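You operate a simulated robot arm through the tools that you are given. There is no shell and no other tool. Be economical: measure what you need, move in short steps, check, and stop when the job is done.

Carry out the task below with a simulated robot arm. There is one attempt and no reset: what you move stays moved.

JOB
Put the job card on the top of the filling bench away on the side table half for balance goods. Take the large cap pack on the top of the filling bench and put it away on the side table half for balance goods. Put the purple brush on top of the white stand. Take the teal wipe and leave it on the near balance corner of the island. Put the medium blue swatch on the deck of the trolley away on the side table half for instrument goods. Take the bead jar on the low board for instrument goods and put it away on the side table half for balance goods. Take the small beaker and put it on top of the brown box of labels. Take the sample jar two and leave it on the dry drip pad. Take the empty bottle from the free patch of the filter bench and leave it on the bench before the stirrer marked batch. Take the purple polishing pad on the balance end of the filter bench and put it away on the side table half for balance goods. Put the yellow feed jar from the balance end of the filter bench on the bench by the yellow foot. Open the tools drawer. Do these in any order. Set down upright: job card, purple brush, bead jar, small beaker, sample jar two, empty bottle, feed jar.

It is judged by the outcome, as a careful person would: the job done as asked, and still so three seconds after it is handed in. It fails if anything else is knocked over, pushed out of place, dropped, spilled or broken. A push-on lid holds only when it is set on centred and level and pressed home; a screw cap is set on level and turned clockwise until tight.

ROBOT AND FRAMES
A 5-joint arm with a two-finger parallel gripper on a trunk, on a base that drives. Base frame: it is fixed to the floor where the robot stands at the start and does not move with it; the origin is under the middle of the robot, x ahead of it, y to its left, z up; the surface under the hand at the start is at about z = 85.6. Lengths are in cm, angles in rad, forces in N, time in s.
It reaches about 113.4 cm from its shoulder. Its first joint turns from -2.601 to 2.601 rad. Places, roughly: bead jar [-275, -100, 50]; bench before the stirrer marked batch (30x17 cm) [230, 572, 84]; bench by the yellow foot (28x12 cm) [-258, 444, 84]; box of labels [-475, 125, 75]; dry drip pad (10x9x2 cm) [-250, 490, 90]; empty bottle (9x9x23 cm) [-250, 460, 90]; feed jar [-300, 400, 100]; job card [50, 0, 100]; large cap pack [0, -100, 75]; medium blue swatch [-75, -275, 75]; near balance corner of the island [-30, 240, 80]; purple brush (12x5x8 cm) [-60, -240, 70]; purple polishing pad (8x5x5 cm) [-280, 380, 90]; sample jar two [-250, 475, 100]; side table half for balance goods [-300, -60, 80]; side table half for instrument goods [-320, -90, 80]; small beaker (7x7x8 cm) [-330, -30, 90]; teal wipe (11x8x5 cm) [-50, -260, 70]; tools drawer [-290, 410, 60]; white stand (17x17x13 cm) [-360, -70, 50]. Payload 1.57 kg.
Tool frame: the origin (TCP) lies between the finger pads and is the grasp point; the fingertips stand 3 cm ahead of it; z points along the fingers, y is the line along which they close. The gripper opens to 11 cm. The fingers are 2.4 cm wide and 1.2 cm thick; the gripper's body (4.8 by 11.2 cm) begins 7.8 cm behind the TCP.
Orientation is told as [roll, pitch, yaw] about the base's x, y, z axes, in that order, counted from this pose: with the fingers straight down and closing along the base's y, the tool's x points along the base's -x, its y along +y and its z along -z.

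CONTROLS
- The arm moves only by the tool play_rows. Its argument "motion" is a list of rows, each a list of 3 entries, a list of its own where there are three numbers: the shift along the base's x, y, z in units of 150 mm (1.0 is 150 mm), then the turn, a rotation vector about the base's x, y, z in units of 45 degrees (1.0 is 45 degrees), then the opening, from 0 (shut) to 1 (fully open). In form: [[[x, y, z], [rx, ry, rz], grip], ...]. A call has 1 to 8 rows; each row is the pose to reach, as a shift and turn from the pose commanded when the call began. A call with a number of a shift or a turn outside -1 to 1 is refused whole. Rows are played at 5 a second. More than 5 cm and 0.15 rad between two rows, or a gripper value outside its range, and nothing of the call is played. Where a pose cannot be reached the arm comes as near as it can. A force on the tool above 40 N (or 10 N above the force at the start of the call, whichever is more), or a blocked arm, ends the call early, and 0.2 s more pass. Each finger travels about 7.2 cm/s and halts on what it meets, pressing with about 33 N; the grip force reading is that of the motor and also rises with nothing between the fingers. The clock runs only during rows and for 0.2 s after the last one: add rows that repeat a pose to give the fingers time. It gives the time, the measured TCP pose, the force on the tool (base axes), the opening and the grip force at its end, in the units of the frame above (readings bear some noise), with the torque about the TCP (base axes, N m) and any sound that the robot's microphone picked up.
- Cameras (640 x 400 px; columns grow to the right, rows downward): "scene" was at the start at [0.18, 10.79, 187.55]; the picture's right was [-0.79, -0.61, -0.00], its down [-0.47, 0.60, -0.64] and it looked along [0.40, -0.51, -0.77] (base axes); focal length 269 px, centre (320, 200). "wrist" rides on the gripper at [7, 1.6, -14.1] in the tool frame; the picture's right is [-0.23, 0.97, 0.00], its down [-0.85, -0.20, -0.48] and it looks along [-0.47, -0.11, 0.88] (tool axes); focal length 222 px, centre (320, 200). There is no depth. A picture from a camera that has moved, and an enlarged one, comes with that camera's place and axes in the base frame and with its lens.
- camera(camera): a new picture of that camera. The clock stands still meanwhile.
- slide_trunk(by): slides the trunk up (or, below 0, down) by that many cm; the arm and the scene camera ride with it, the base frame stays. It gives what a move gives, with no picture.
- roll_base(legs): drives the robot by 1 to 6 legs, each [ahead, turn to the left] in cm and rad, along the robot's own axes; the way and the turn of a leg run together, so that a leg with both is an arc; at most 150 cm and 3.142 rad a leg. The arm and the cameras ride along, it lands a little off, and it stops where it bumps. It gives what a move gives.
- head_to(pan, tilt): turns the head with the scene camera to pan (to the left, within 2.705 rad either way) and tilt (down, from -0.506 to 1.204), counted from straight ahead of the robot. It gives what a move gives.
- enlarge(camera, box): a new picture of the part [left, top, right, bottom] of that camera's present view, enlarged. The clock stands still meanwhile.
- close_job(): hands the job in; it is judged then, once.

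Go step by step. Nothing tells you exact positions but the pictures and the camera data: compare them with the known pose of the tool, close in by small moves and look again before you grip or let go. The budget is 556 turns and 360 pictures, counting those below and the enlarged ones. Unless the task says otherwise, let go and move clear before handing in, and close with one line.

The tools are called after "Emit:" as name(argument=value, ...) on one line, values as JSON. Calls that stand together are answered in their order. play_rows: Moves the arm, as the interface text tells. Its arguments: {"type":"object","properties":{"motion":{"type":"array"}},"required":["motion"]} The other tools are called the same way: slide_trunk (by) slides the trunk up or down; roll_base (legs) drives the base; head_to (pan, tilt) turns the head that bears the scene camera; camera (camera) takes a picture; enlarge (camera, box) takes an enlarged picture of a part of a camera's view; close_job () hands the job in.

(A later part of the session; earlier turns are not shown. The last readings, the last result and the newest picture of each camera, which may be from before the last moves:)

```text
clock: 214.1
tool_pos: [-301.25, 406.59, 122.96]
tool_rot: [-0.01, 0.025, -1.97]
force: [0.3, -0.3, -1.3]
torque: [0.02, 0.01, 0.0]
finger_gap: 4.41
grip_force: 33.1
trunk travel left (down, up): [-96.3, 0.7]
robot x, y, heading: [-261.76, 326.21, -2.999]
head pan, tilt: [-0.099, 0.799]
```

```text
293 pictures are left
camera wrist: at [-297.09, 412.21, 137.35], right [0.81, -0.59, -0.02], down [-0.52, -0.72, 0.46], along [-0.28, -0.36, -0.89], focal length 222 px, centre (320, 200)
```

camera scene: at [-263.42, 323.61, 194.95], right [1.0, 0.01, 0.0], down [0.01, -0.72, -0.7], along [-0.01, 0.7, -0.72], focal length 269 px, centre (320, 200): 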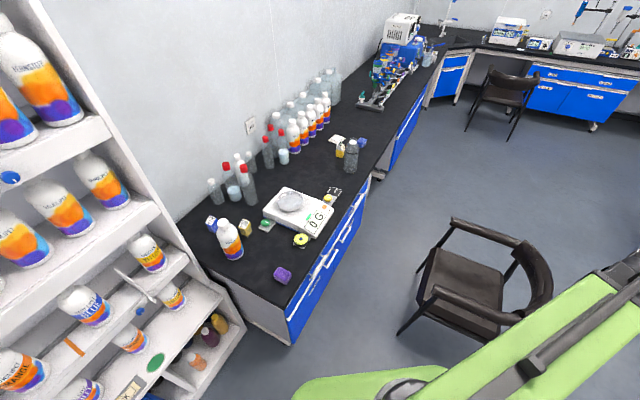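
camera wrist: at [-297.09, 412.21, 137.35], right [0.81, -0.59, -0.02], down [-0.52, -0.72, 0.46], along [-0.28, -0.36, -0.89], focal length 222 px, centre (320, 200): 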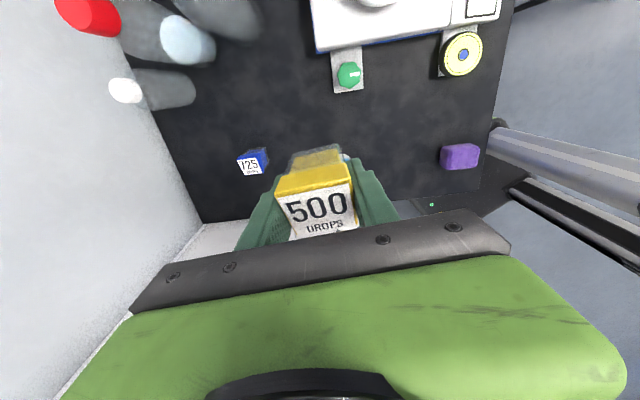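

The feed jar is held. I retract and drive around the chair (backing) to the other side of it.

Emit:
play_rows(motion=[[[0.13, -0.27, 0], [0, 0, 0], 0.2], [[0.26, -0.54, 0], [0, 0, 0], 0.2], [[0.39, -0.81, 0], [0, 0, 0], 0.2], [[0.45, -0.95, 0], [0, 0, 0], 0.2]])

Emit:
roll_base(legs=[[0, -0.39], [-90, 0], [-82, 0], [0, 1.82], [-95, 0], [-95, 0]])

Emit:
head_to(pan=-1.1, tilt=0.6)

Emit:
camera(camera="scene")

```text
clock: 215.1
tool_pos: [-294.37, 392.15, 123.01]
tool_rot: [-0.01, 0.024, -1.969]
force: [-0.6, -0.5, -2.2]
torque: [-0.01, -0.04, -0.01]
finger_gap: 4.35
grip_force: 33.0
trunk travel left (down, up): [-96.3, 0.7]
robot x, y, heading: [-261.7, 325.98, -3.003]
head pan, tilt: [-0.099, 0.799]
```

```text
clock: 224.1
tool_pos: [-112.09, 361.14, 123.04]
tool_rot: [-0.013, 0.024, -2.347]
force: [1.2, 0.3, -1.4]
torque: [0.03, 0.11, -0.03]
finger_gap: 4.36
grip_force: 32.9
trunk travel left (down, up): [-96.3, 0.7]
robot x, y, heading: [-106.58, 288.26, 2.888]
head pan, tilt: [-0.099, 0.799]
stopped in leg 3: the robot was blocked; the commanded pose is now the measured one
```

```text
clock: 225.4
tool_pos: [-112.46, 361.22, 123.08]
tool_rot: [-0.011, 0.027, -2.347]
force: [0.6, -0.3, -1.6]
torque: [-0.03, 0.02, 0.0]
finger_gap: 4.39
grip_force: 32.9
trunk travel left (down, up): [-96.3, 0.7]
robot x, y, heading: [-106.08, 288.43, 2.891]
head pan, tilt: [-1.1, 0.6]
```

```text
292 pictures are left
camera scene: at [-108.03, 279.25, 196.24], right [0.98, 0.22, 0.0], down [0.12, -0.55, -0.83], along [-0.18, 0.81, -0.56], focal length 269 px, centre (320, 200)
```

scene: 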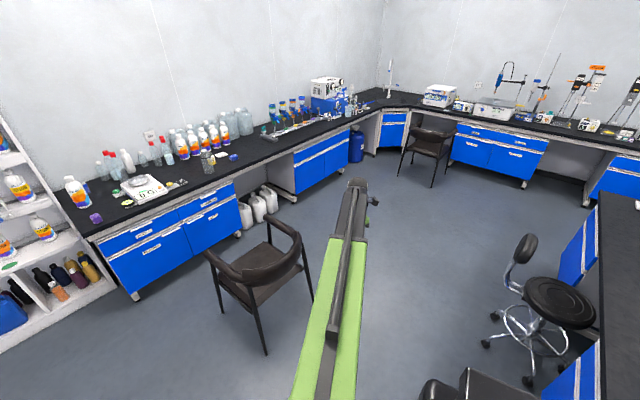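

Something blocked behind me; I look back.

Emit:
head_to(pan=-2.6, tilt=0.9)

Emit:
camera(camera="scene")

```text
clock: 227.0
tool_pos: [-112.61, 361.45, 123.05]
tool_rot: [-0.011, 0.023, -2.347]
force: [0.4, -0.4, -1.8]
torque: [0.01, -0.01, 0.02]
finger_gap: 4.38
grip_force: 32.8
trunk travel left (down, up): [-96.3, 0.7]
robot x, y, heading: [-106.4, 288.44, 2.889]
head pan, tilt: [-2.601, 0.901]
```

```text
291 pictures are left
camera scene: at [-98.92, 272.81, 193.76], right [0.29, -0.96, 0.0], down [-0.75, -0.22, -0.62], along [0.6, 0.18, -0.78], focal length 269 px, centre (320, 200)
```

scene: 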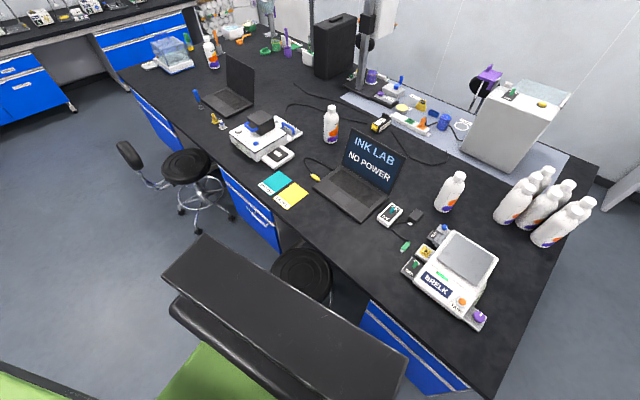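

I bumped a stool base at the island; I move forward off it and take a line between chair and stools.

Emit:
roll_base(legs=[[13, 0], [0, 1.62], [-112, 0], [0, 0.2], [-75, 0]])

Emit:
head_to(pan=-1.3, tilt=0.7)

Emit:
camera(camera="scene")

```text
clock: 241.8
tool_pos: [-160.6, 450.93, 123.03]
tool_rot: [-0.01, 0.023, -0.546]
force: [0.3, -0.4, -0.9]
torque: [-0.02, 0.02, -0.01]
finger_gap: 4.37
grip_force: 33.3
trunk travel left (down, up): [-96.3, 0.7]
robot x, y, heading: [-91.09, 473.52, -1.587]
head pan, tilt: [-2.601, 0.901]
```

```text
clock: 243.3
tool_pos: [-160.53, 450.9, 123.02]
tool_rot: [-0.01, 0.026, -0.548]
force: [0.1, 0.4, -2.2]
torque: [0.05, -0.01, 0.01]
finger_gap: 4.35
grip_force: 33.2
trunk travel left (down, up): [-96.3, 0.7]
robot x, y, heading: [-90.82, 473.75, -1.586]
head pan, tilt: [-1.3, 0.7]
```

```text
290 pictures are left
camera scene: at [-82.2, 475.66, 195.37], right [-0.25, 0.97, 0.0], down [0.62, 0.16, -0.76], along [-0.74, -0.19, -0.64], focal length 269 px, centre (320, 200)
```

scene: 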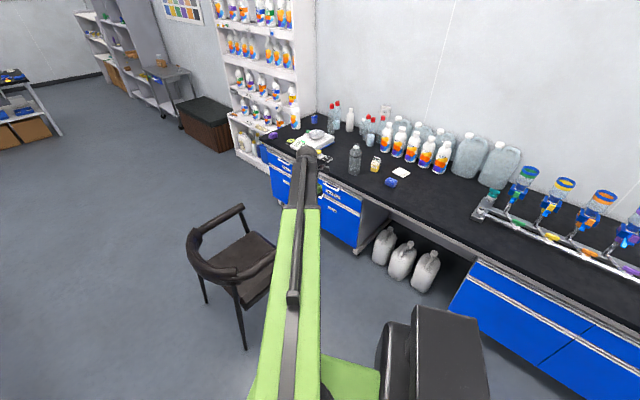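

I turn, back toward the bench beyond the chair, and swing the arm to the spot by the yellow foot.

Emit:
roll_base(legs=[[0, 1.586], [-82, 0], [0, -1.58]])

Emit:
camera(camera="wrist")

Emit:
camera(camera="scene")

```text
clock: 255.4
tool_pos: [-242.33, 449.75, 123.02]
tool_rot: [-0.009, 0.025, -0.536]
force: [0.5, 0.0, -2.1]
torque: [-0.05, 0.01, -0.03]
finger_gap: 4.4
grip_force: 33.8
trunk travel left (down, up): [-96.3, 0.7]
robot x, y, heading: [-178.07, 472.95, -1.571]
head pan, tilt: [-1.3, 0.7]
```

```text
289 pictures are left
camera wrist: at [-247.17, 454.91, 137.42], right [0.69, 0.72, -0.02], down [0.65, -0.61, 0.46], along [0.32, -0.33, -0.89], focal length 222 px, centre (320, 200)
```

wrist: 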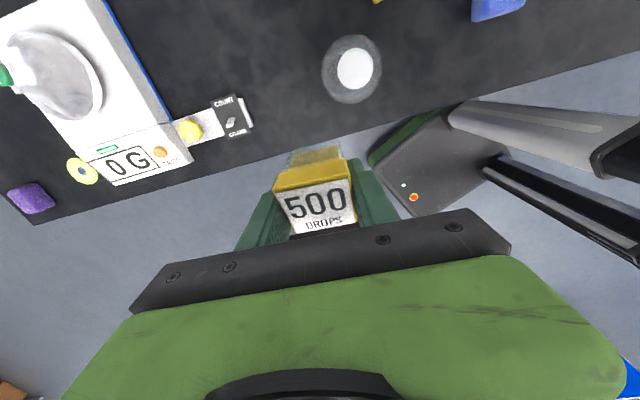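

```text
288 pictures are left
camera scene: at [-168.92, 475.41, 195.37], right [-0.26, 0.96, 0.0], down [0.62, 0.17, -0.77], along [-0.74, -0.2, -0.64], focal length 269 px, centre (320, 200)
```

scene: 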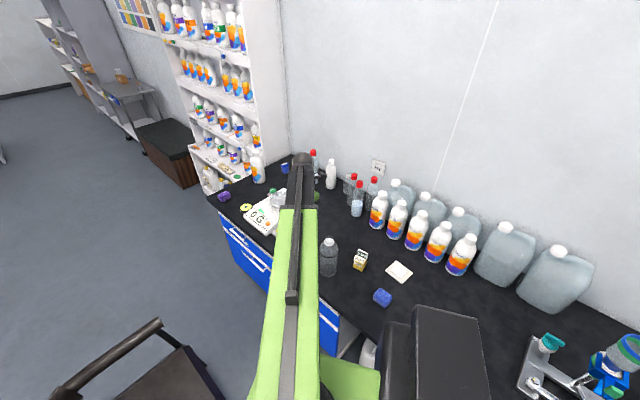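

I see the yellow foot and its tag; the free patch is at about (-258, 445). I move there and lower.

Emit:
play_rows(motion=[[[-0.26, -0.08, 0], [0, 0, 0], 0.2], [[-0.52, -0.16, 0], [0, 0, 0], 0.2], [[-0.78, -0.24, 0], [0, 0, 0], 0.2], [[-1.0, -0.31, 0], [0, 0, 0], 0.2]])

Emit:
slide_trunk(by=-27)

Emit:
camera(camera="wrist")

```text
clock: 256.4
tool_pos: [-257.55, 445.06, 123.06]
tool_rot: [-0.011, 0.026, -0.536]
force: [0.1, 0.0, -1.8]
torque: [0.03, 0.0, 0.01]
finger_gap: 4.35
grip_force: 32.5
trunk travel left (down, up): [-96.3, 0.7]
robot x, y, heading: [-177.99, 473.02, -1.573]
head pan, tilt: [-1.3, 0.7]
```

```text
clock: 259.1
tool_pos: [-257.42, 445.28, 96.01]
tool_rot: [-0.011, 0.023, -0.534]
force: [0.6, 0.4, -1.7]
torque: [0.02, 0.01, -0.03]
finger_gap: 4.38
grip_force: 33.0
trunk travel left (down, up): [-69.3, 27.7]
robot x, y, heading: [-177.88, 473.41, -1.573]
head pan, tilt: [-1.3, 0.7]
```

```text
287 pictures are left
camera wrist: at [-262.32, 450.37, 110.36], right [0.69, 0.72, -0.02], down [0.65, -0.61, 0.46], along [0.32, -0.33, -0.89], focal length 222 px, centre (320, 200)
```

wrist: 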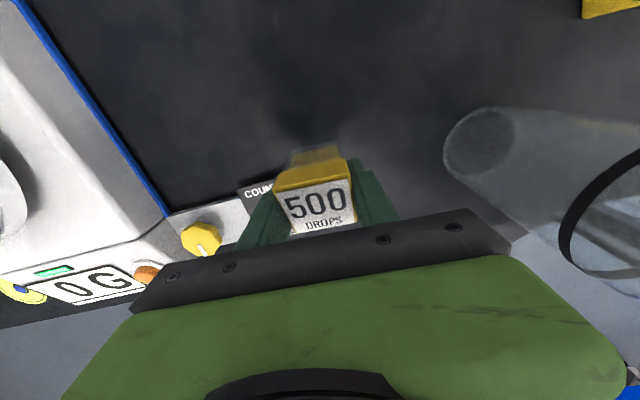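

The tag is close to the left finger; I shift 2 cm away along the bench, then lower to contact.

Emit:
play_rows(motion=[[[0.04, 0.12, 0], [0, 0, 0], 0.2], [[0.04, 0.12, 0], [0, 0, 0], 0.2]])

Emit:
slide_trunk(by=-5.6)

```text
clock: 259.7
tool_pos: [-256.78, 447.05, 96.12]
tool_rot: [-0.01, 0.024, -0.536]
force: [-0.3, 0.3, -2.3]
torque: [-0.02, -0.03, 0.0]
finger_gap: 4.38
grip_force: 32.7
trunk travel left (down, up): [-69.3, 27.7]
robot x, y, heading: [-177.63, 473.03, -1.573]
head pan, tilt: [-1.3, 0.7]
```

```text
clock: 260.7
tool_pos: [-256.83, 447.05, 90.34]
tool_rot: [-0.01, 0.026, -0.537]
force: [0.3, -0.3, -1.7]
torque: [-0.01, -0.02, -0.03]
finger_gap: 4.38
grip_force: 33.4
trunk travel left (down, up): [-63.7, 33.3]
robot x, y, heading: [-177.89, 473.32, -1.57]
head pan, tilt: [-1.3, 0.7]
```

Emit:
slide_trunk(by=-0.4)

Emit:
play_rows(motion=[[[0, 0, 0], [0, 0, 0], 0.56], [[0, 0, 0], [0, 0, 0], 0.56], [[0, 0, 0], [0, 0, 0], 0.56]])

Emit:
slide_trunk(by=12)

Emit:
camera(camera="wrist")

```text
clock: 261.2
tool_pos: [-256.85, 447.03, 90.05]
tool_rot: [-0.01, 0.024, -0.537]
force: [-0.3, -0.1, -0.7]
torque: [0.02, -0.01, -0.01]
finger_gap: 4.37
grip_force: 32.9
trunk travel left (down, up): [-63.3, 33.7]
robot x, y, heading: [-177.96, 473.17, -1.571]
head pan, tilt: [-1.3, 0.7]
```

```text
clock: 262.0
tool_pos: [-256.91, 447.03, 90.07]
tool_rot: [-0.01, 0.023, -0.537]
force: [-0.9, 0.6, -0.6]
torque: [0.01, -0.02, 0.01]
finger_gap: 6.18
grip_force: 0.1
trunk travel left (down, up): [-63.3, 33.7]
robot x, y, heading: [-177.94, 473.09, -1.576]
head pan, tilt: [-1.3, 0.7]
```

```text
clock: 263.5
tool_pos: [-256.73, 447.01, 101.99]
tool_rot: [-0.011, 0.025, -0.535]
force: [-0.8, 0.5, 0.0]
torque: [0.0, 0.01, -0.05]
finger_gap: 6.16
grip_force: 0.1
trunk travel left (down, up): [-75.3, 21.7]
robot x, y, heading: [-177.92, 473.47, -1.576]
head pan, tilt: [-1.3, 0.7]
```

```text
286 pictures are left
camera wrist: at [-261.72, 452.15, 116.36], right [0.69, 0.72, -0.02], down [0.65, -0.61, 0.46], along [0.32, -0.33, -0.89], focal length 222 px, centre (320, 200)
```

wrist: 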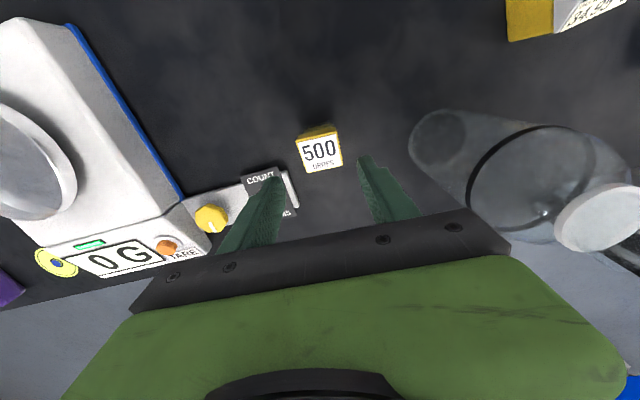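

Feed jar placed. Next the sample jar two: I raise and read its label.

Emit:
slide_trunk(by=21)

Emit:
enlarge(camera="scene", box=[310, 220, 430, 320])

Emit:
camera(camera="wrist")

```text
clock: 265.8
tool_pos: [-256.97, 446.97, 122.96]
tool_rot: [-0.01, 0.025, -0.537]
force: [-0.5, 0.0, 1.1]
torque: [0.01, -0.03, -0.02]
finger_gap: 6.16
grip_force: 0.0
trunk travel left (down, up): [-96.3, 0.7]
robot x, y, heading: [-177.69, 473.36, -1.577]
head pan, tilt: [-1.3, 0.7]
```

```text
4.00 times, centred on (370, 270) of scene
camera zoom: at [-169.04, 475.33, 195.37], right [-0.26, 0.96, 0.0], down [0.62, 0.17, -0.76], along [-0.74, -0.2, -0.64], focal length 1077 px, centre (120, -80)
```

zoom: 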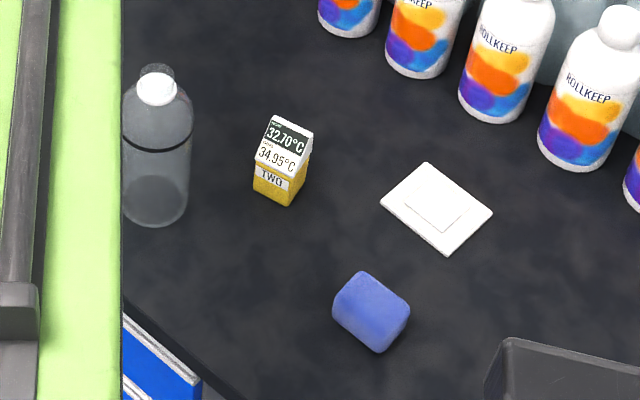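

```text
284 pictures are left
camera wrist: at [-261.72, 452.15, 137.36], right [0.69, 0.72, -0.02], down [0.65, -0.61, 0.46], along [0.32, -0.33, -0.89], focal length 222 px, centre (320, 200)
```

wrist: 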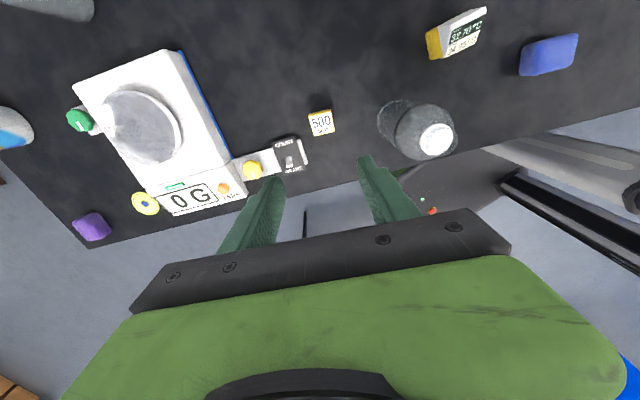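

"TWO" confirmed, at about (-252.4, 473.4); the drip pad is at (-253, 492). I move over the jar.

Emit:
play_rows(motion=[[[0.04, 0.3, 0], [0, 0, 0.07], 1], [[0.1, 0.6, 0], [0, 0, 0.14], 1], [[0.14, 0.88, 0], [0, 0, 0.2], 1]])

Emit:
play_rows(motion=[[[0.08, 0.3, 0], [0, 0, 0.05], 1], [[0.13, 0.6, 0], [0, 0, 0.09], 1], [[0.165, 0.88, 0], [0, 0, 0.09], 1]])

Emit:
camera(camera="wrist")

```text
clock: 266.6
tool_pos: [-254.85, 460.47, 123.09]
tool_rot: [-0.011, 0.025, -0.379]
force: [-0.7, 0.6, 0.5]
torque: [-0.02, 0.0, 0.0]
finger_gap: 11.0
grip_force: 0.1
trunk travel left (down, up): [-96.3, 0.7]
robot x, y, heading: [-178.05, 472.99, -1.572]
head pan, tilt: [-1.3, 0.7]
```

```text
clock: 267.4
tool_pos: [-252.36, 473.85, 123.04]
tool_rot: [-0.013, 0.026, -0.308]
force: [-0.4, -0.3, 0.2]
torque: [0.02, 0.03, 0.02]
finger_gap: 11.01
grip_force: 0.2
trunk travel left (down, up): [-96.3, 0.7]
robot x, y, heading: [-177.81, 473.0, -1.575]
head pan, tilt: [-1.3, 0.7]
```

```text
283 pictures are left
camera wrist: at [-258.17, 477.66, 137.37], right [0.51, 0.86, -0.02], down [0.77, -0.45, 0.46], along [0.39, -0.25, -0.89], focal length 222 px, centre (320, 200)
```

wrist: 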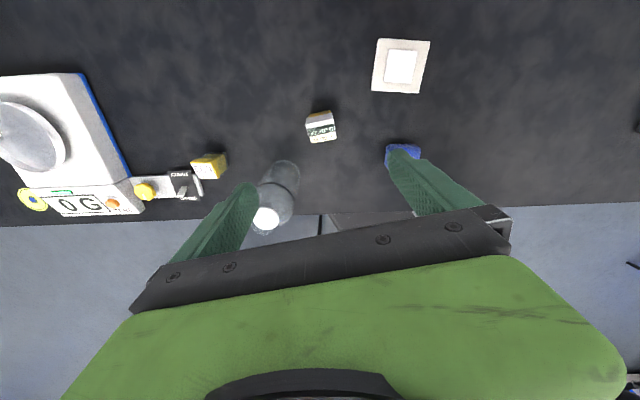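

Emit:
play_rows(motion=[[[0.07, -0.027, 0], [0, 0, 0], 1], [[0.07, -0.027, 0], [0, 0, 0], 1]])

Emit:
slide_trunk(by=-23)

Emit:
camera(camera="wrist")

```text
clock: 268.0
tool_pos: [-251.25, 473.14, 122.95]
tool_rot: [-0.011, 0.024, -0.309]
force: [-0.2, -0.6, -0.2]
torque: [0.0, -0.02, 0.0]
finger_gap: 10.98
grip_force: 0.0
trunk travel left (down, up): [-96.3, 0.7]
robot x, y, heading: [-178.02, 473.27, -1.572]
head pan, tilt: [-1.3, 0.7]
```

```text
clock: 270.4
tool_pos: [-251.26, 473.04, 100.0]
tool_rot: [-0.012, 0.023, -0.31]
force: [-0.3, 0.1, -0.3]
torque: [-0.02, 0.01, 0.0]
finger_gap: 10.99
grip_force: 0.0
trunk travel left (down, up): [-73.3, 23.7]
robot x, y, heading: [-177.91, 473.06, -1.573]
head pan, tilt: [-1.3, 0.7]
```

```text
282 pictures are left
camera wrist: at [-257.1, 477.0, 114.37], right [0.51, 0.86, -0.02], down [0.77, -0.45, 0.46], along [0.39, -0.25, -0.89], focal length 222 px, centre (320, 200)
```

wrist: 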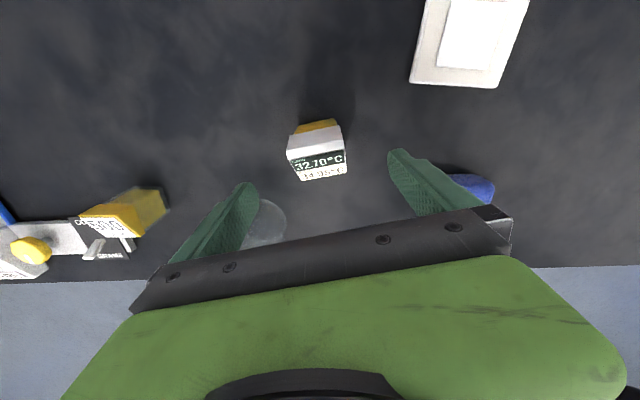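

Emit:
slide_trunk(by=-10.2)

Emit:
play_rows(motion=[[[0, 0, 0], [0, 0, 0], 0.2], [[0, 0, 0], [0, 0, 0], 0.2], [[0, 0, 0], [0, 0, 0], 0.2], [[0, 0, 0], [0, 0, 0], 0.2], [[0, 0, 0], [0, 0, 0], 0.2], [[0, 0, 0], [0, 0, 0], 0.2]])

Emit:
slide_trunk(by=20)

Emit:
camera(camera="wrist")

```text
clock: 271.8
tool_pos: [-251.1, 473.1, 89.84]
tool_rot: [-0.01, 0.025, -0.308]
force: [0.3, -0.6, -0.6]
torque: [-0.02, 0.0, -0.01]
finger_gap: 11.01
grip_force: 0.1
trunk travel left (down, up): [-63.1, 33.9]
robot x, y, heading: [-177.81, 473.52, -1.579]
head pan, tilt: [-1.3, 0.7]
```

```text
clock: 273.2
tool_pos: [-251.21, 473.14, 89.8]
tool_rot: [-0.012, 0.023, -0.31]
force: [-1.3, -2.2, 1.5]
torque: [0.04, 0.0, -0.02]
finger_gap: 5.18
grip_force: 32.8
trunk travel left (down, up): [-63.1, 33.9]
robot x, y, heading: [-177.81, 473.06, -1.58]
head pan, tilt: [-1.3, 0.7]
```

```text
clock: 275.3
tool_pos: [-251.21, 473.15, 109.81]
tool_rot: [-0.011, 0.023, -0.307]
force: [0.0, -0.2, -2.9]
torque: [-0.03, -0.02, -0.01]
finger_gap: 5.16
grip_force: 33.0
trunk travel left (down, up): [-83.1, 13.9]
robot x, y, heading: [-177.56, 473.62, -1.578]
head pan, tilt: [-1.3, 0.7]
```

```text
281 pictures are left
camera wrist: at [-257.13, 477.01, 124.14], right [0.51, 0.86, -0.02], down [0.77, -0.45, 0.46], along [0.39, -0.25, -0.89], focal length 222 px, centre (320, 200)
```

wrist: 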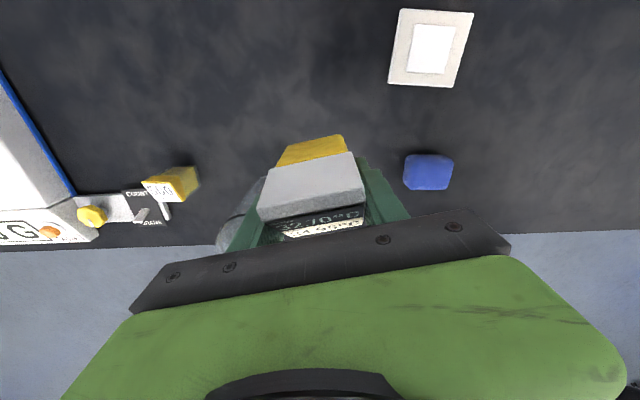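

The jar is held. I move it over the drip pad, turning slightly to match.

Emit:
play_rows(motion=[[[-0.03, 0.3, 0], [0, 0, -0.08], 0.2], [[-0.06, 0.6, 0], [0, 0, -0.16], 0.2], [[-0.09, 0.9, 0], [0, 0, -0.24], 0.2]])

Emit:
play_rows(motion=[[[-0.02, 0.3, 0], [0, 0, -0.1], 0.2], [[-0.02, 0.33, 0], [0, 0, -0.1], 0.2]])

Emit:
slide_trunk(by=-13)

Emit:
camera(camera="wrist")

Emit:
camera(camera="scene")

```text
clock: 276.1
tool_pos: [-252.45, 486.58, 109.77]
tool_rot: [-0.011, 0.022, -0.496]
force: [0.1, -0.6, -4.0]
torque: [-0.01, -0.01, 0.01]
finger_gap: 5.17
grip_force: 32.8
trunk travel left (down, up): [-83.1, 13.9]
robot x, y, heading: [-177.32, 473.38, -1.576]
head pan, tilt: [-1.3, 0.7]
```

```text
clock: 276.7
tool_pos: [-252.93, 491.62, 109.96]
tool_rot: [-0.01, 0.024, -0.575]
force: [0.7, 0.5, -3.7]
torque: [0.01, -0.01, -0.03]
finger_gap: 5.18
grip_force: 33.4
trunk travel left (down, up): [-83.1, 13.9]
robot x, y, heading: [-178.13, 473.06, -1.572]
head pan, tilt: [-1.3, 0.7]
```

```text
clock: 278.3
tool_pos: [-252.91, 491.72, 96.79]
tool_rot: [-0.012, 0.023, -0.576]
force: [0.2, 0.3, -3.2]
torque: [0.02, 0.01, -0.02]
finger_gap: 5.17
grip_force: 33.2
trunk travel left (down, up): [-70.1, 26.9]
robot x, y, heading: [-177.77, 473.12, -1.572]
head pan, tilt: [-1.3, 0.7]
```

```text
280 pictures are left
camera wrist: at [-257.58, 496.98, 111.14], right [0.72, 0.69, -0.02], down [0.62, -0.63, 0.46], along [0.31, -0.34, -0.89], focal length 222 px, centre (320, 200)
```

wrist: 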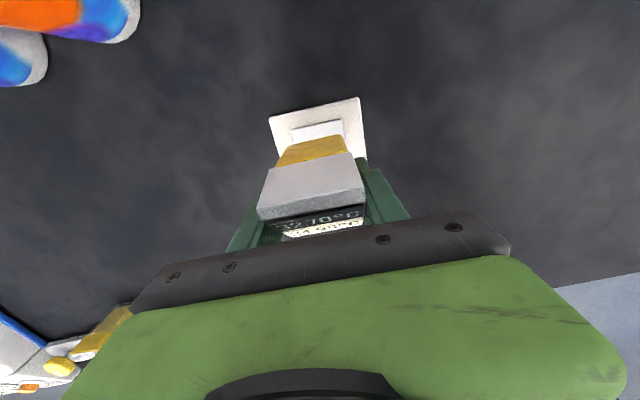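

```text
279 pictures are left
camera scene: at [-169.07, 475.34, 169.18], right [-0.26, 0.96, 0.0], down [0.62, 0.17, -0.76], along [-0.74, -0.2, -0.64], focal length 269 px, centre (320, 200)
```

scene: 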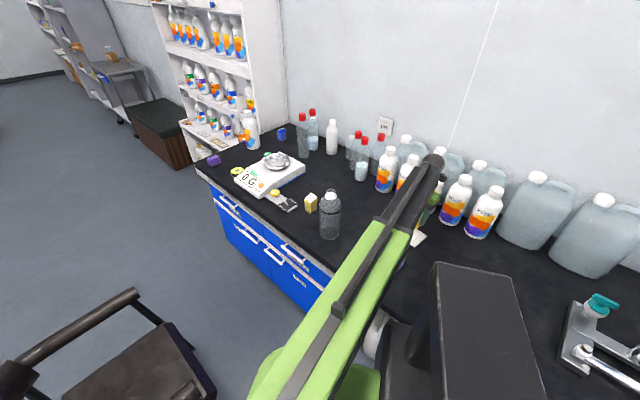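

Pad centre is within half a centimetre; fine shift, then lower onto it.

Emit:
play_rows(motion=[[[0.031, 0.012, 0], [0, 0, 0], 0.2], [[0.031, 0.012, 0], [0, 0, 0], 0.2]])

Emit:
slide_trunk(by=-5.0)

Emit:
camera(camera="wrist")

```text
clock: 278.9
tool_pos: [-252.5, 491.99, 96.74]
tool_rot: [-0.011, 0.021, -0.577]
force: [-0.1, 0.3, -3.7]
torque: [0.0, -0.02, -0.03]
finger_gap: 5.16
grip_force: 33.0
trunk travel left (down, up): [-70.1, 26.9]
robot x, y, heading: [-177.99, 472.94, -1.575]
head pan, tilt: [-1.3, 0.7]
```

```text
clock: 279.8
tool_pos: [-252.51, 491.96, 91.82]
tool_rot: [-0.011, 0.024, -0.576]
force: [-0.2, -0.1, -3.9]
torque: [-0.05, 0.02, 0.01]
finger_gap: 5.16
grip_force: 33.1
trunk travel left (down, up): [-65.1, 31.9]
robot x, y, heading: [-177.63, 473.31, -1.574]
head pan, tilt: [-1.3, 0.7]
```

```text
278 pictures are left
camera wrist: at [-257.13, 497.2, 106.14], right [0.72, 0.69, -0.02], down [0.62, -0.63, 0.46], along [0.31, -0.34, -0.89], focal length 222 px, centre (320, 200)
```

wrist: 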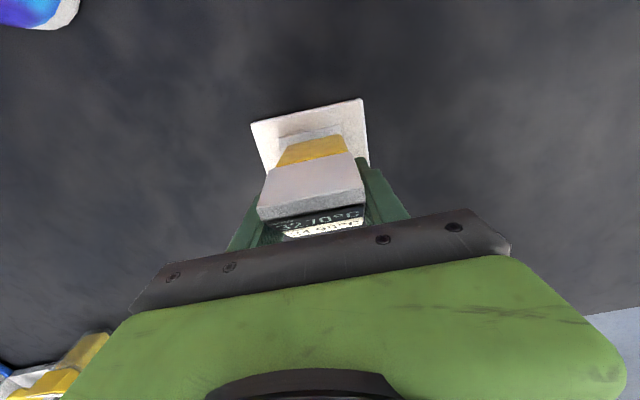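

Emit:
slide_trunk(by=-0.8)

Emit:
slide_trunk(by=-0.4)

```text
clock: 280.4
tool_pos: [-252.47, 491.77, 91.07]
tool_rot: [-0.009, 0.026, -0.575]
force: [-0.5, 0.3, 12.3]
torque: [0.32, -0.1, 0.04]
finger_gap: 5.18
grip_force: 32.8
trunk travel left (down, up): [-64.3, 32.7]
robot x, y, heading: [-178.06, 473.06, -1.575]
head pan, tilt: [-1.3, 0.7]
```

```text
clock: 280.9
tool_pos: [-252.27, 491.88, 90.72]
tool_rot: [-0.012, 0.027, -0.574]
force: [-1.0, -1.0, 32.4]
torque: [0.43, 0.15, -0.01]
finger_gap: 5.18
grip_force: 33.5
trunk travel left (down, up): [-63.9, 33.1]
robot x, y, heading: [-177.87, 473.08, -1.573]
head pan, tilt: [-1.3, 0.7]
```

Contact on the pad. Release gently and rise.

Emit:
play_rows(motion=[[[0, 0, 0], [0, 0, 0], 0.65], [[0, 0, 0], [0, 0, 0], 0.65], [[0, 0, 0], [0, 0, 0], 0.65]])

Emit:
slide_trunk(by=14)

Emit:
camera(camera="wrist")

```text
clock: 281.7
tool_pos: [-252.47, 491.88, 90.54]
tool_rot: [-0.01, 0.025, -0.576]
force: [0.0, 0.7, -0.5]
torque: [-0.02, -0.04, -0.02]
finger_gap: 7.15
grip_force: 0.1
trunk travel left (down, up): [-63.9, 33.1]
robot x, y, heading: [-177.64, 473.56, -1.574]
head pan, tilt: [-1.3, 0.7]
```

```text
clock: 283.4
tool_pos: [-252.36, 491.94, 104.62]
tool_rot: [-0.009, 0.026, -0.574]
force: [-0.5, 0.2, -0.1]
torque: [-0.02, -0.02, 0.0]
finger_gap: 7.16
grip_force: 0.1
trunk travel left (down, up): [-77.9, 19.1]
robot x, y, heading: [-177.27, 472.98, -1.575]
head pan, tilt: [-1.3, 0.7]
```

```text
277 pictures are left
camera wrist: at [-257.12, 497.21, 118.95], right [0.72, 0.69, -0.02], down [0.62, -0.63, 0.46], along [0.31, -0.34, -0.89], focal length 222 px, centre (320, 200)
```

wrist: 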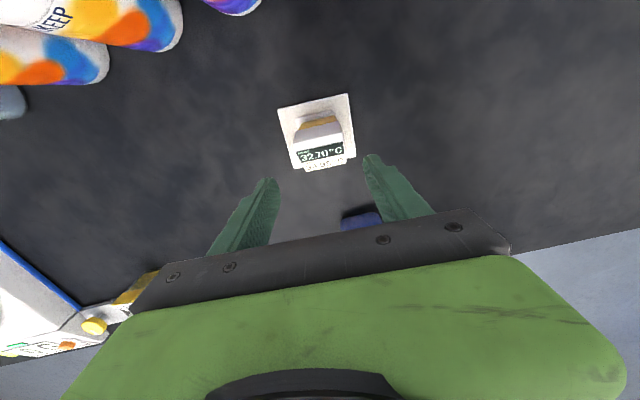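

Sample jar two is on the pad. Next the empty bottle: I raise, turn toward it and look.

Emit:
slide_trunk(by=19)

Emit:
roll_base(legs=[[0, 0.47]])

Emit:
play_rows(motion=[[[0.25, 0.06, 0], [0, 0, 0], 1], [[0.5, 0.1, 0], [0, 0, 0], 1]])

Emit:
camera(camera="wrist")

```text
clock: 285.5
tool_pos: [-252.53, 491.94, 123.67]
tool_rot: [-0.01, 0.024, -0.577]
force: [-0.1, 0.1, 0.0]
torque: [0.0, 0.03, 0.02]
finger_gap: 7.16
grip_force: 0.1
trunk travel left (down, up): [-96.9, 0.1]
robot x, y, heading: [-178.08, 473.32, -1.579]
head pan, tilt: [-1.3, 0.7]
```

```text
clock: 287.2
tool_pos: [-252.93, 456.47, 123.78]
tool_rot: [-0.011, 0.025, -0.108]
force: [0.6, 0.2, 0.1]
torque: [0.01, 0.04, 0.0]
finger_gap: 7.13
grip_force: 0.0
trunk travel left (down, up): [-96.9, 0.1]
robot x, y, heading: [-175.4, 474.91, -1.102]
head pan, tilt: [-1.3, 0.7]
```

```text
clock: 287.8
tool_pos: [-245.59, 457.86, 123.55]
tool_rot: [-0.01, 0.023, -0.106]
force: [-0.3, 0.1, -0.3]
torque: [-0.02, -0.04, 0.0]
finger_gap: 10.98
grip_force: 0.0
trunk travel left (down, up): [-96.9, 0.1]
robot x, y, heading: [-175.16, 474.7, -1.106]
head pan, tilt: [-1.3, 0.7]
```

```text
276 pictures are left
camera wrist: at [-252.05, 460.57, 137.91], right [0.33, 0.94, -0.01], down [0.84, -0.29, 0.46], along [0.43, -0.16, -0.89], focal length 222 px, centre (320, 200)
```

wrist: 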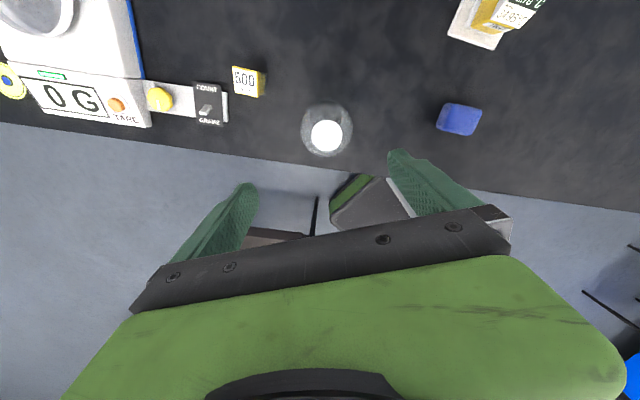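

Emit:
play_rows(motion=[[[-0.013, 0.065, 0], [0, 0, 0], 1], [[-0.013, 0.065, 0], [0, 0, 0], 1]])

Emit:
slide_trunk(by=-11)

Emit:
camera(camera="wrist")

```text
clock: 288.4
tool_pos: [-245.74, 458.93, 123.68]
tool_rot: [-0.012, 0.025, -0.108]
force: [-0.2, -0.1, -0.7]
torque: [0.0, -0.03, 0.0]
finger_gap: 11.01
grip_force: 0.0
trunk travel left (down, up): [-96.9, 0.1]
robot x, y, heading: [-175.49, 474.45, -1.1]
head pan, tilt: [-1.3, 0.7]
```

```text
clock: 289.9
tool_pos: [-245.88, 458.89, 112.5]
tool_rot: [-0.012, 0.023, -0.108]
force: [0.4, -0.4, -0.3]
torque: [-0.01, 0.05, -0.02]
finger_gap: 10.97
grip_force: 0.1
trunk travel left (down, up): [-85.9, 11.1]
robot x, y, heading: [-175.34, 474.91, -1.101]
head pan, tilt: [-1.3, 0.7]
```

```text
275 pictures are left
camera wrist: at [-252.28, 461.59, 126.96], right [0.33, 0.94, -0.02], down [0.84, -0.29, 0.46], along [0.43, -0.17, -0.89], focal length 222 px, centre (320, 200)
```

wrist: 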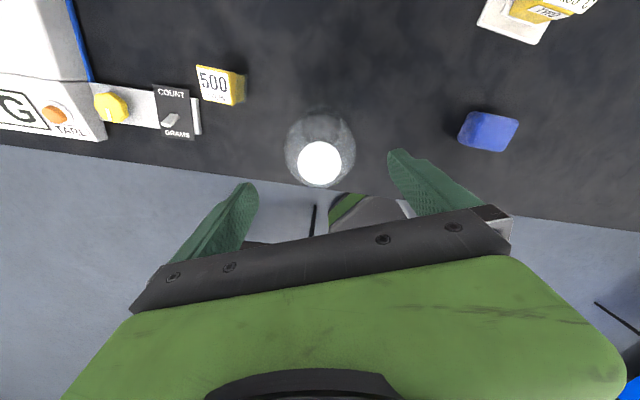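

Emit:
play_rows(motion=[[[-0.046, 0.005, 0], [0, 0, 0], 1], [[-0.046, 0.005, 0], [0, 0, 0], 1]])

Emit:
slide_trunk(by=-7.5)

Emit:
camera(camera="wrist")

Emit:
enlarge(camera="scene", box=[200, 100, 520, 300])

```text
clock: 290.5
tool_pos: [-246.5, 459.08, 112.57]
tool_rot: [-0.01, 0.025, -0.107]
force: [-0.2, -0.7, -0.3]
torque: [-0.01, -0.02, -0.02]
finger_gap: 11.0
grip_force: 0.0
trunk travel left (down, up): [-85.9, 11.1]
robot x, y, heading: [-175.31, 474.77, -1.106]
head pan, tilt: [-1.3, 0.7]
```

```text
clock: 291.6
tool_pos: [-246.5, 459.03, 105.22]
tool_rot: [-0.011, 0.024, -0.109]
force: [0.0, 0.0, -0.1]
torque: [0.0, 0.02, 0.0]
finger_gap: 11.0
grip_force: 0.0
trunk travel left (down, up): [-78.4, 18.6]
robot x, y, heading: [-175.05, 474.55, -1.1]
head pan, tilt: [-1.3, 0.7]
```

```text
274 pictures are left
camera wrist: at [-253.0, 461.7, 119.46], right [0.33, 0.94, -0.02], down [0.84, -0.29, 0.46], along [0.43, -0.17, -0.89], focal length 222 px, centre (320, 200)
```

wrist: 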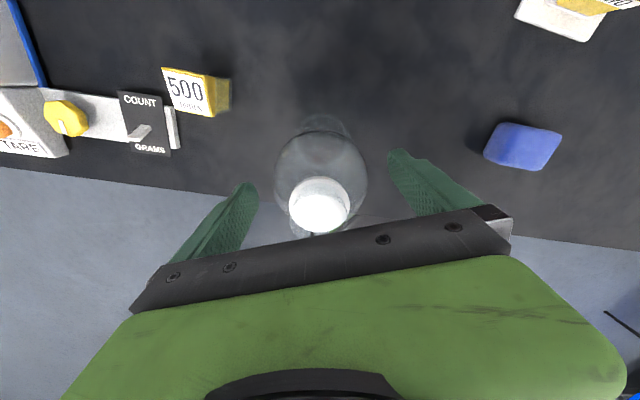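

```text
2.00 times, centred on (360, 200) of scene
camera zoom: at [-168.5, 480.56, 177.48], right [-0.67, 0.74, 0.0], down [0.48, 0.43, -0.77], along [-0.57, -0.52, -0.64], focal length 538 px, centre (240, 200)
```

zoom: 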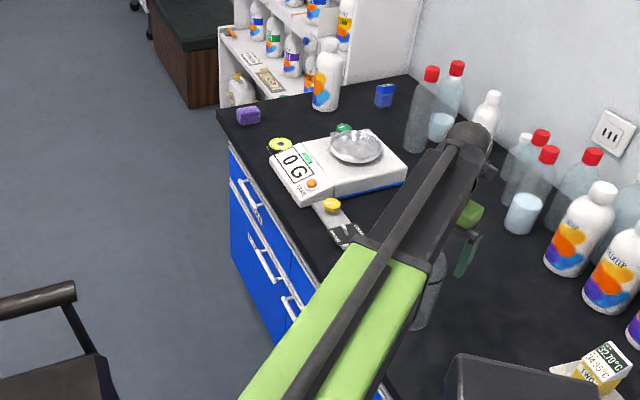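

The bottle axis is 1.4 cm off along the tool x; I correct, raise slightly and grip the neck.

Emit:
slide_trunk(by=0.6)

Emit:
play_rows(motion=[[[0.09, -0.035, 0], [0, 0, 0], 1], [[0.09, -0.035, 0], [0, 0, 0], 1]])

Emit:
play_rows(motion=[[[0, 0, 0], [0, 0, 0], 0.5], [[0, 0, 0], [0, 0, 0], 0.2], [[0, 0, 0], [0, 0, 0], 0.1], [[0, 0, 0], [0, 0, 0], 0.1], [[0, 0, 0], [0, 0, 0], 0.1], [[0, 0, 0], [0, 0, 0], 0.1], [[0, 0, 0], [0, 0, 0], 0.1]])

Emit:
camera(camera="wrist")

```text
clock: 292.1
tool_pos: [-246.46, 459.0, 105.74]
tool_rot: [-0.011, 0.022, -0.11]
force: [-0.7, 0.9, 0.0]
torque: [0.01, 0.02, -0.04]
finger_gap: 11.01
grip_force: 0.1
trunk travel left (down, up): [-79.0, 18.0]
robot x, y, heading: [-175.49, 474.78, -1.099]
head pan, tilt: [-1.3, 0.7]
```

```text
clock: 292.7
tool_pos: [-245.28, 458.54, 105.7]
tool_rot: [-0.009, 0.023, -0.109]
force: [-0.6, -0.1, 0.6]
torque: [0.01, 0.02, -0.01]
finger_gap: 11.0
grip_force: 0.1
trunk travel left (down, up): [-79.0, 18.0]
robot x, y, heading: [-175.52, 474.93, -1.106]
head pan, tilt: [-1.3, 0.7]
```

```text
clock: 294.3
tool_pos: [-245.23, 458.47, 105.76]
tool_rot: [-0.009, 0.025, -0.108]
force: [-0.8, 1.3, 4.0]
torque: [0.02, 0.08, 0.0]
finger_gap: 6.92
grip_force: 33.2
trunk travel left (down, up): [-79.0, 18.0]
robot x, y, heading: [-175.33, 474.67, -1.1]
head pan, tilt: [-1.3, 0.7]
```

```text
272 pictures are left
camera wrist: at [-251.66, 461.19, 120.08], right [0.33, 0.94, -0.02], down [0.84, -0.29, 0.46], along [0.43, -0.17, -0.89], focal length 222 px, centre (320, 200)
```

wrist: 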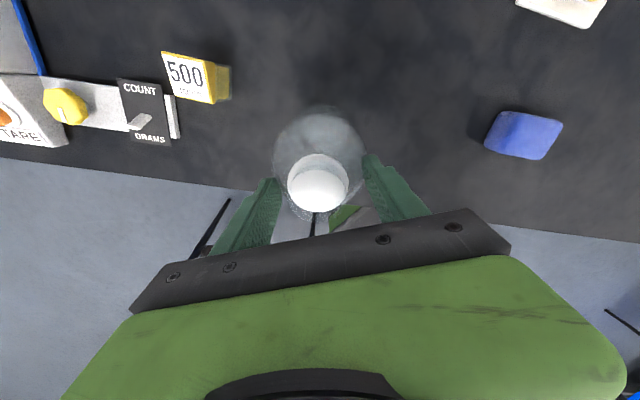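

It closed on the shoulder; I open, rise 2 cm and grip the cap/neck instead.

Emit:
play_rows(motion=[[[0, 0, 0], [0, 0, 0], 1], [[0, 0, 0], [0, 0, 0], 1], [[0, 0, 0], [0, 0, 0], 1]])

Emit:
slide_trunk(by=2)

Emit:
play_rows(motion=[[[0, 0, 0], [0, 0, 0], 0.6], [[0, 0, 0], [0, 0, 0], 0.2], [[0, 0, 0], [0, 0, 0], 0.1], [[0, 0, 0], [0, 0, 0], 0.1], [[0, 0, 0], [0, 0, 0], 0.1], [[0, 0, 0], [0, 0, 0], 0.1], [[0, 0, 0], [0, 0, 0], 0.1]])

Emit:
camera(camera="wrist")

```text
clock: 295.1
tool_pos: [-245.24, 458.51, 105.62]
tool_rot: [-0.01, 0.024, -0.109]
force: [-0.8, 0.1, 0.1]
torque: [0.01, 0.0, -0.01]
finger_gap: 10.98
grip_force: 0.1
trunk travel left (down, up): [-79.0, 18.0]
robot x, y, heading: [-175.18, 474.62, -1.099]
head pan, tilt: [-1.3, 0.7]
```

```text
clock: 295.8
tool_pos: [-245.3, 458.47, 107.72]
tool_rot: [-0.01, 0.022, -0.109]
force: [1.1, -0.3, 0.3]
torque: [-0.01, -0.02, 0.04]
finger_gap: 11.02
grip_force: 0.1
trunk travel left (down, up): [-81.0, 16.0]
robot x, y, heading: [-175.15, 474.95, -1.097]
head pan, tilt: [-1.3, 0.7]
```

```text
clock: 297.4
tool_pos: [-245.1, 458.56, 107.76]
tool_rot: [-0.012, 0.026, -0.108]
force: [-2.5, 0.2, 16.8]
torque: [0.0, 0.26, -0.06]
finger_gap: 4.49
grip_force: 33.4
trunk travel left (down, up): [-81.0, 16.0]
robot x, y, heading: [-175.08, 474.78, -1.097]
head pan, tilt: [-1.3, 0.7]
```

```text
271 pictures are left
camera wrist: at [-251.59, 461.19, 122.14], right [0.33, 0.94, -0.02], down [0.84, -0.29, 0.46], along [0.43, -0.17, -0.89], focal length 222 px, centre (320, 200)
```

wrist: 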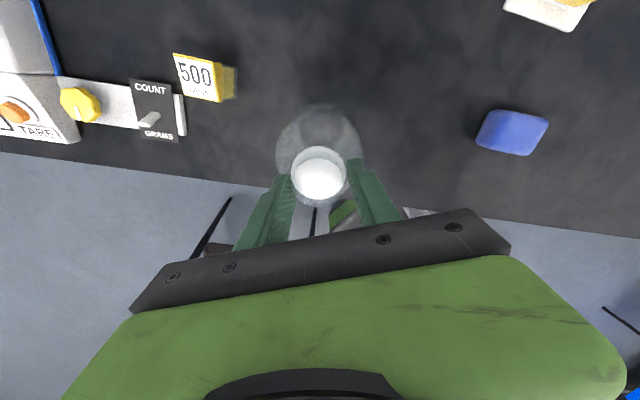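

Emit:
play_rows(motion=[[[0, 0, 0], [0, 0, 0], 0.7], [[0, 0, 0], [0, 0, 0], 0.7]])

Emit:
slide_trunk(by=0.8)

Emit:
play_rows(motion=[[[0, 0, 0], [0, 0, 0], 0.4], [[0, 0, 0], [0, 0, 0], 0.2], [[0, 0, 0], [0, 0, 0], 0.1], [[0, 0, 0], [0, 0, 0], 0.1], [[0, 0, 0], [0, 0, 0], 0.1], [[0, 0, 0], [0, 0, 0], 0.1]])

```text
clock: 298.0
tool_pos: [-245.25, 458.46, 107.7]
tool_rot: [-0.01, 0.023, -0.108]
force: [0.2, -0.5, -0.1]
torque: [0.01, -0.03, 0.02]
finger_gap: 7.7
grip_force: 0.0
trunk travel left (down, up): [-81.0, 16.0]
robot x, y, heading: [-175.47, 474.73, -1.103]
head pan, tilt: [-1.3, 0.7]
```

```text
clock: 298.6
tool_pos: [-245.19, 458.48, 108.5]
tool_rot: [-0.011, 0.023, -0.109]
force: [0.0, 0.3, 0.8]
torque: [0.0, 0.02, -0.02]
finger_gap: 7.68
grip_force: 0.0
trunk travel left (down, up): [-81.8, 15.2]
robot x, y, heading: [-175.21, 474.65, -1.101]
head pan, tilt: [-1.3, 0.7]
```

```text
clock: 300.0
tool_pos: [-245.19, 458.52, 108.47]
tool_rot: [-0.011, 0.024, -0.109]
force: [-0.1, 0.8, 5.7]
torque: [0.33, 0.03, -0.05]
finger_gap: 3.52
grip_force: 32.7
trunk travel left (down, up): [-81.8, 15.2]
robot x, y, heading: [-175.2, 474.59, -1.105]
head pan, tilt: [-1.3, 0.7]
```

Emit:
slide_trunk(by=3)

Emit:
camera(camera="wrist")

Emit:
enlarge(camera="scene", box=[240, 100, 560, 300])

```text
clock: 300.7
tool_pos: [-245.25, 458.49, 111.48]
tool_rot: [-0.011, 0.022, -0.108]
force: [-0.8, 0.1, -0.2]
torque: [-0.01, -0.02, 0.0]
finger_gap: 3.51
grip_force: 33.2
trunk travel left (down, up): [-84.8, 12.2]
robot x, y, heading: [-175.19, 474.8, -1.104]
head pan, tilt: [-1.3, 0.7]
```

```text
270 pictures are left
camera wrist: at [-251.69, 461.17, 125.86], right [0.33, 0.94, -0.02], down [0.84, -0.29, 0.46], along [0.43, -0.17, -0.89], focal length 222 px, centre (320, 200)
```

wrist: 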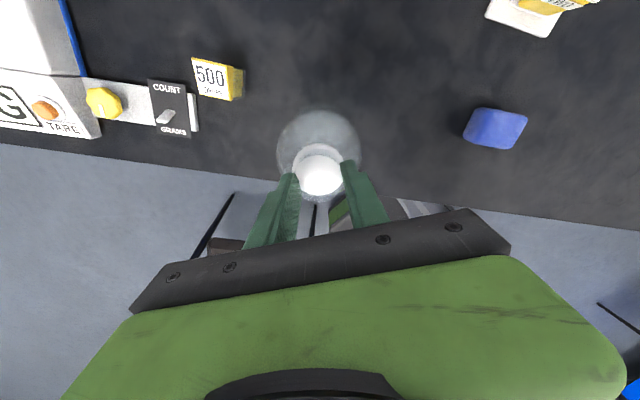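

```text
2.00 times, centred on (400, 200) of scene
camera zoom: at [-168.52, 480.57, 183.88], right [-0.67, 0.74, 0.0], down [0.48, 0.43, -0.77], along [-0.57, -0.52, -0.64], focal length 538 px, centre (160, 200)
```

zoom: 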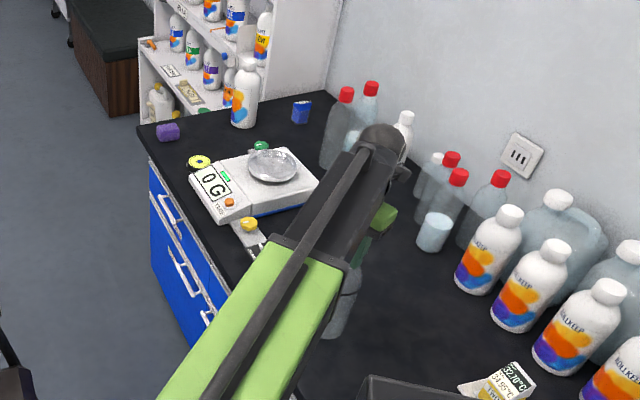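

Emit:
slide_trunk(by=12)

Emit:
camera(camera="wrist")

```text
clock: 302.2
tool_pos: [-245.2, 458.51, 123.56]
tool_rot: [-0.011, 0.022, -0.109]
force: [-0.3, 0.3, -1.1]
torque: [0.0, -0.01, 0.0]
finger_gap: 3.54
grip_force: 32.8
trunk travel left (down, up): [-96.8, 0.2]
robot x, y, heading: [-175.74, 474.27, -1.102]
head pan, tilt: [-1.3, 0.7]
```

```text
268 pictures are left
camera wrist: at [-251.7, 461.18, 137.85], right [0.33, 0.94, -0.02], down [0.84, -0.29, 0.46], along [0.43, -0.17, -0.89], focal length 222 px, centre (320, 200)
```

wrist: 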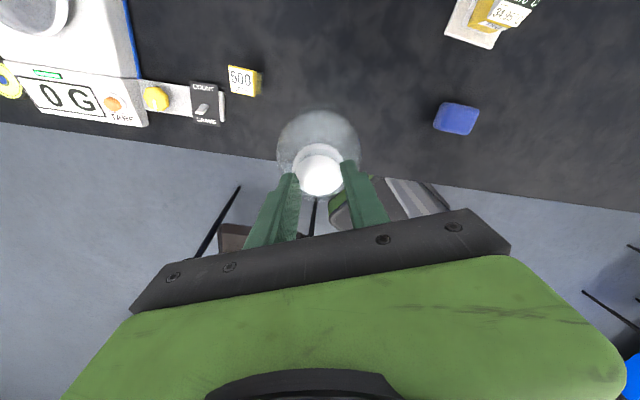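

Bottle held by the neck. Now I look toward the far bench with the stirrers.

Emit:
play_rows(motion=[[[0.25, 0.06, 0], [0, 0, 0], 0.1], [[0.5, 0.12, 0], [0, 0, 0], 0.1], [[0.8, 0.18, 0], [0, 0, 0], 0.1]])

Emit:
head_to(pan=1.7, tilt=0.35)

Emit:
camera(camera="scene")

Emit:
enlarge(camera="scene", box=[180, 60, 500, 260])

```text
clock: 303.0
tool_pos: [-233.02, 461.15, 123.6]
tool_rot: [-0.01, 0.024, -0.108]
force: [-0.4, 0.6, -1.3]
torque: [0.03, 0.03, 0.02]
finger_gap: 3.52
grip_force: 33.0
trunk travel left (down, up): [-96.8, 0.2]
robot x, y, heading: [-175.5, 474.25, -1.102]
head pan, tilt: [-1.3, 0.7]
```

```text
clock: 305.6
tool_pos: [-233.36, 461.11, 123.56]
tool_rot: [-0.011, 0.025, -0.108]
force: [-0.5, 0.5, 0.2]
torque: [0.02, -0.02, 0.01]
finger_gap: 3.53
grip_force: 33.6
trunk travel left (down, up): [-96.8, 0.2]
robot x, y, heading: [-175.62, 474.54, -1.099]
head pan, tilt: [1.7, 0.351]
```

```text
267 pictures are left
camera scene: at [-154.55, 491.53, 199.01], right [0.56, -0.83, 0.0], down [-0.28, -0.19, -0.94], along [0.78, 0.53, -0.34], focal length 269 px, centre (320, 200)
```

scene: 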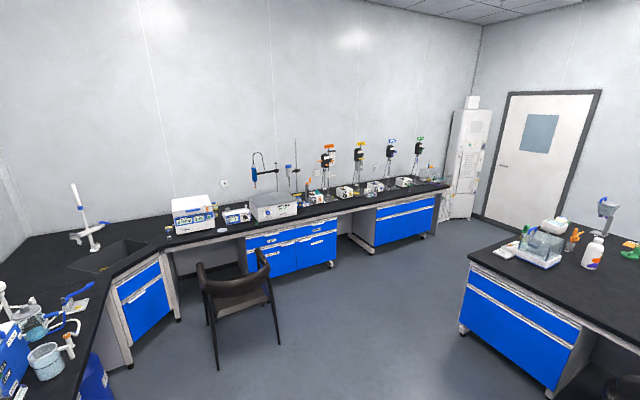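

```text
2.00 times, centred on (340, 160) of scene
camera zoom: at [-154.55, 491.53, 199.01], right [0.56, -0.83, 0.0], down [-0.28, -0.19, -0.94], along [0.78, 0.53, -0.34], focal length 538 px, centre (280, 280)
```

zoom: 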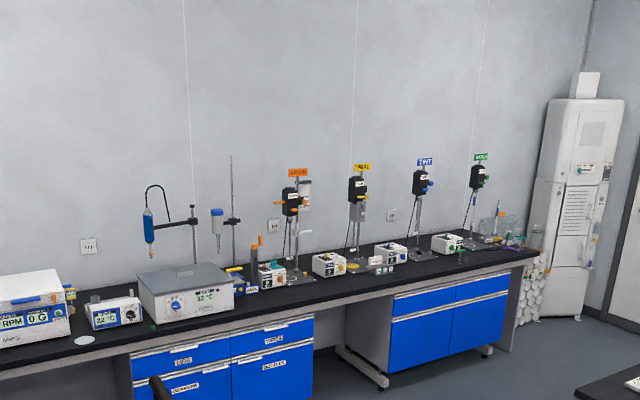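

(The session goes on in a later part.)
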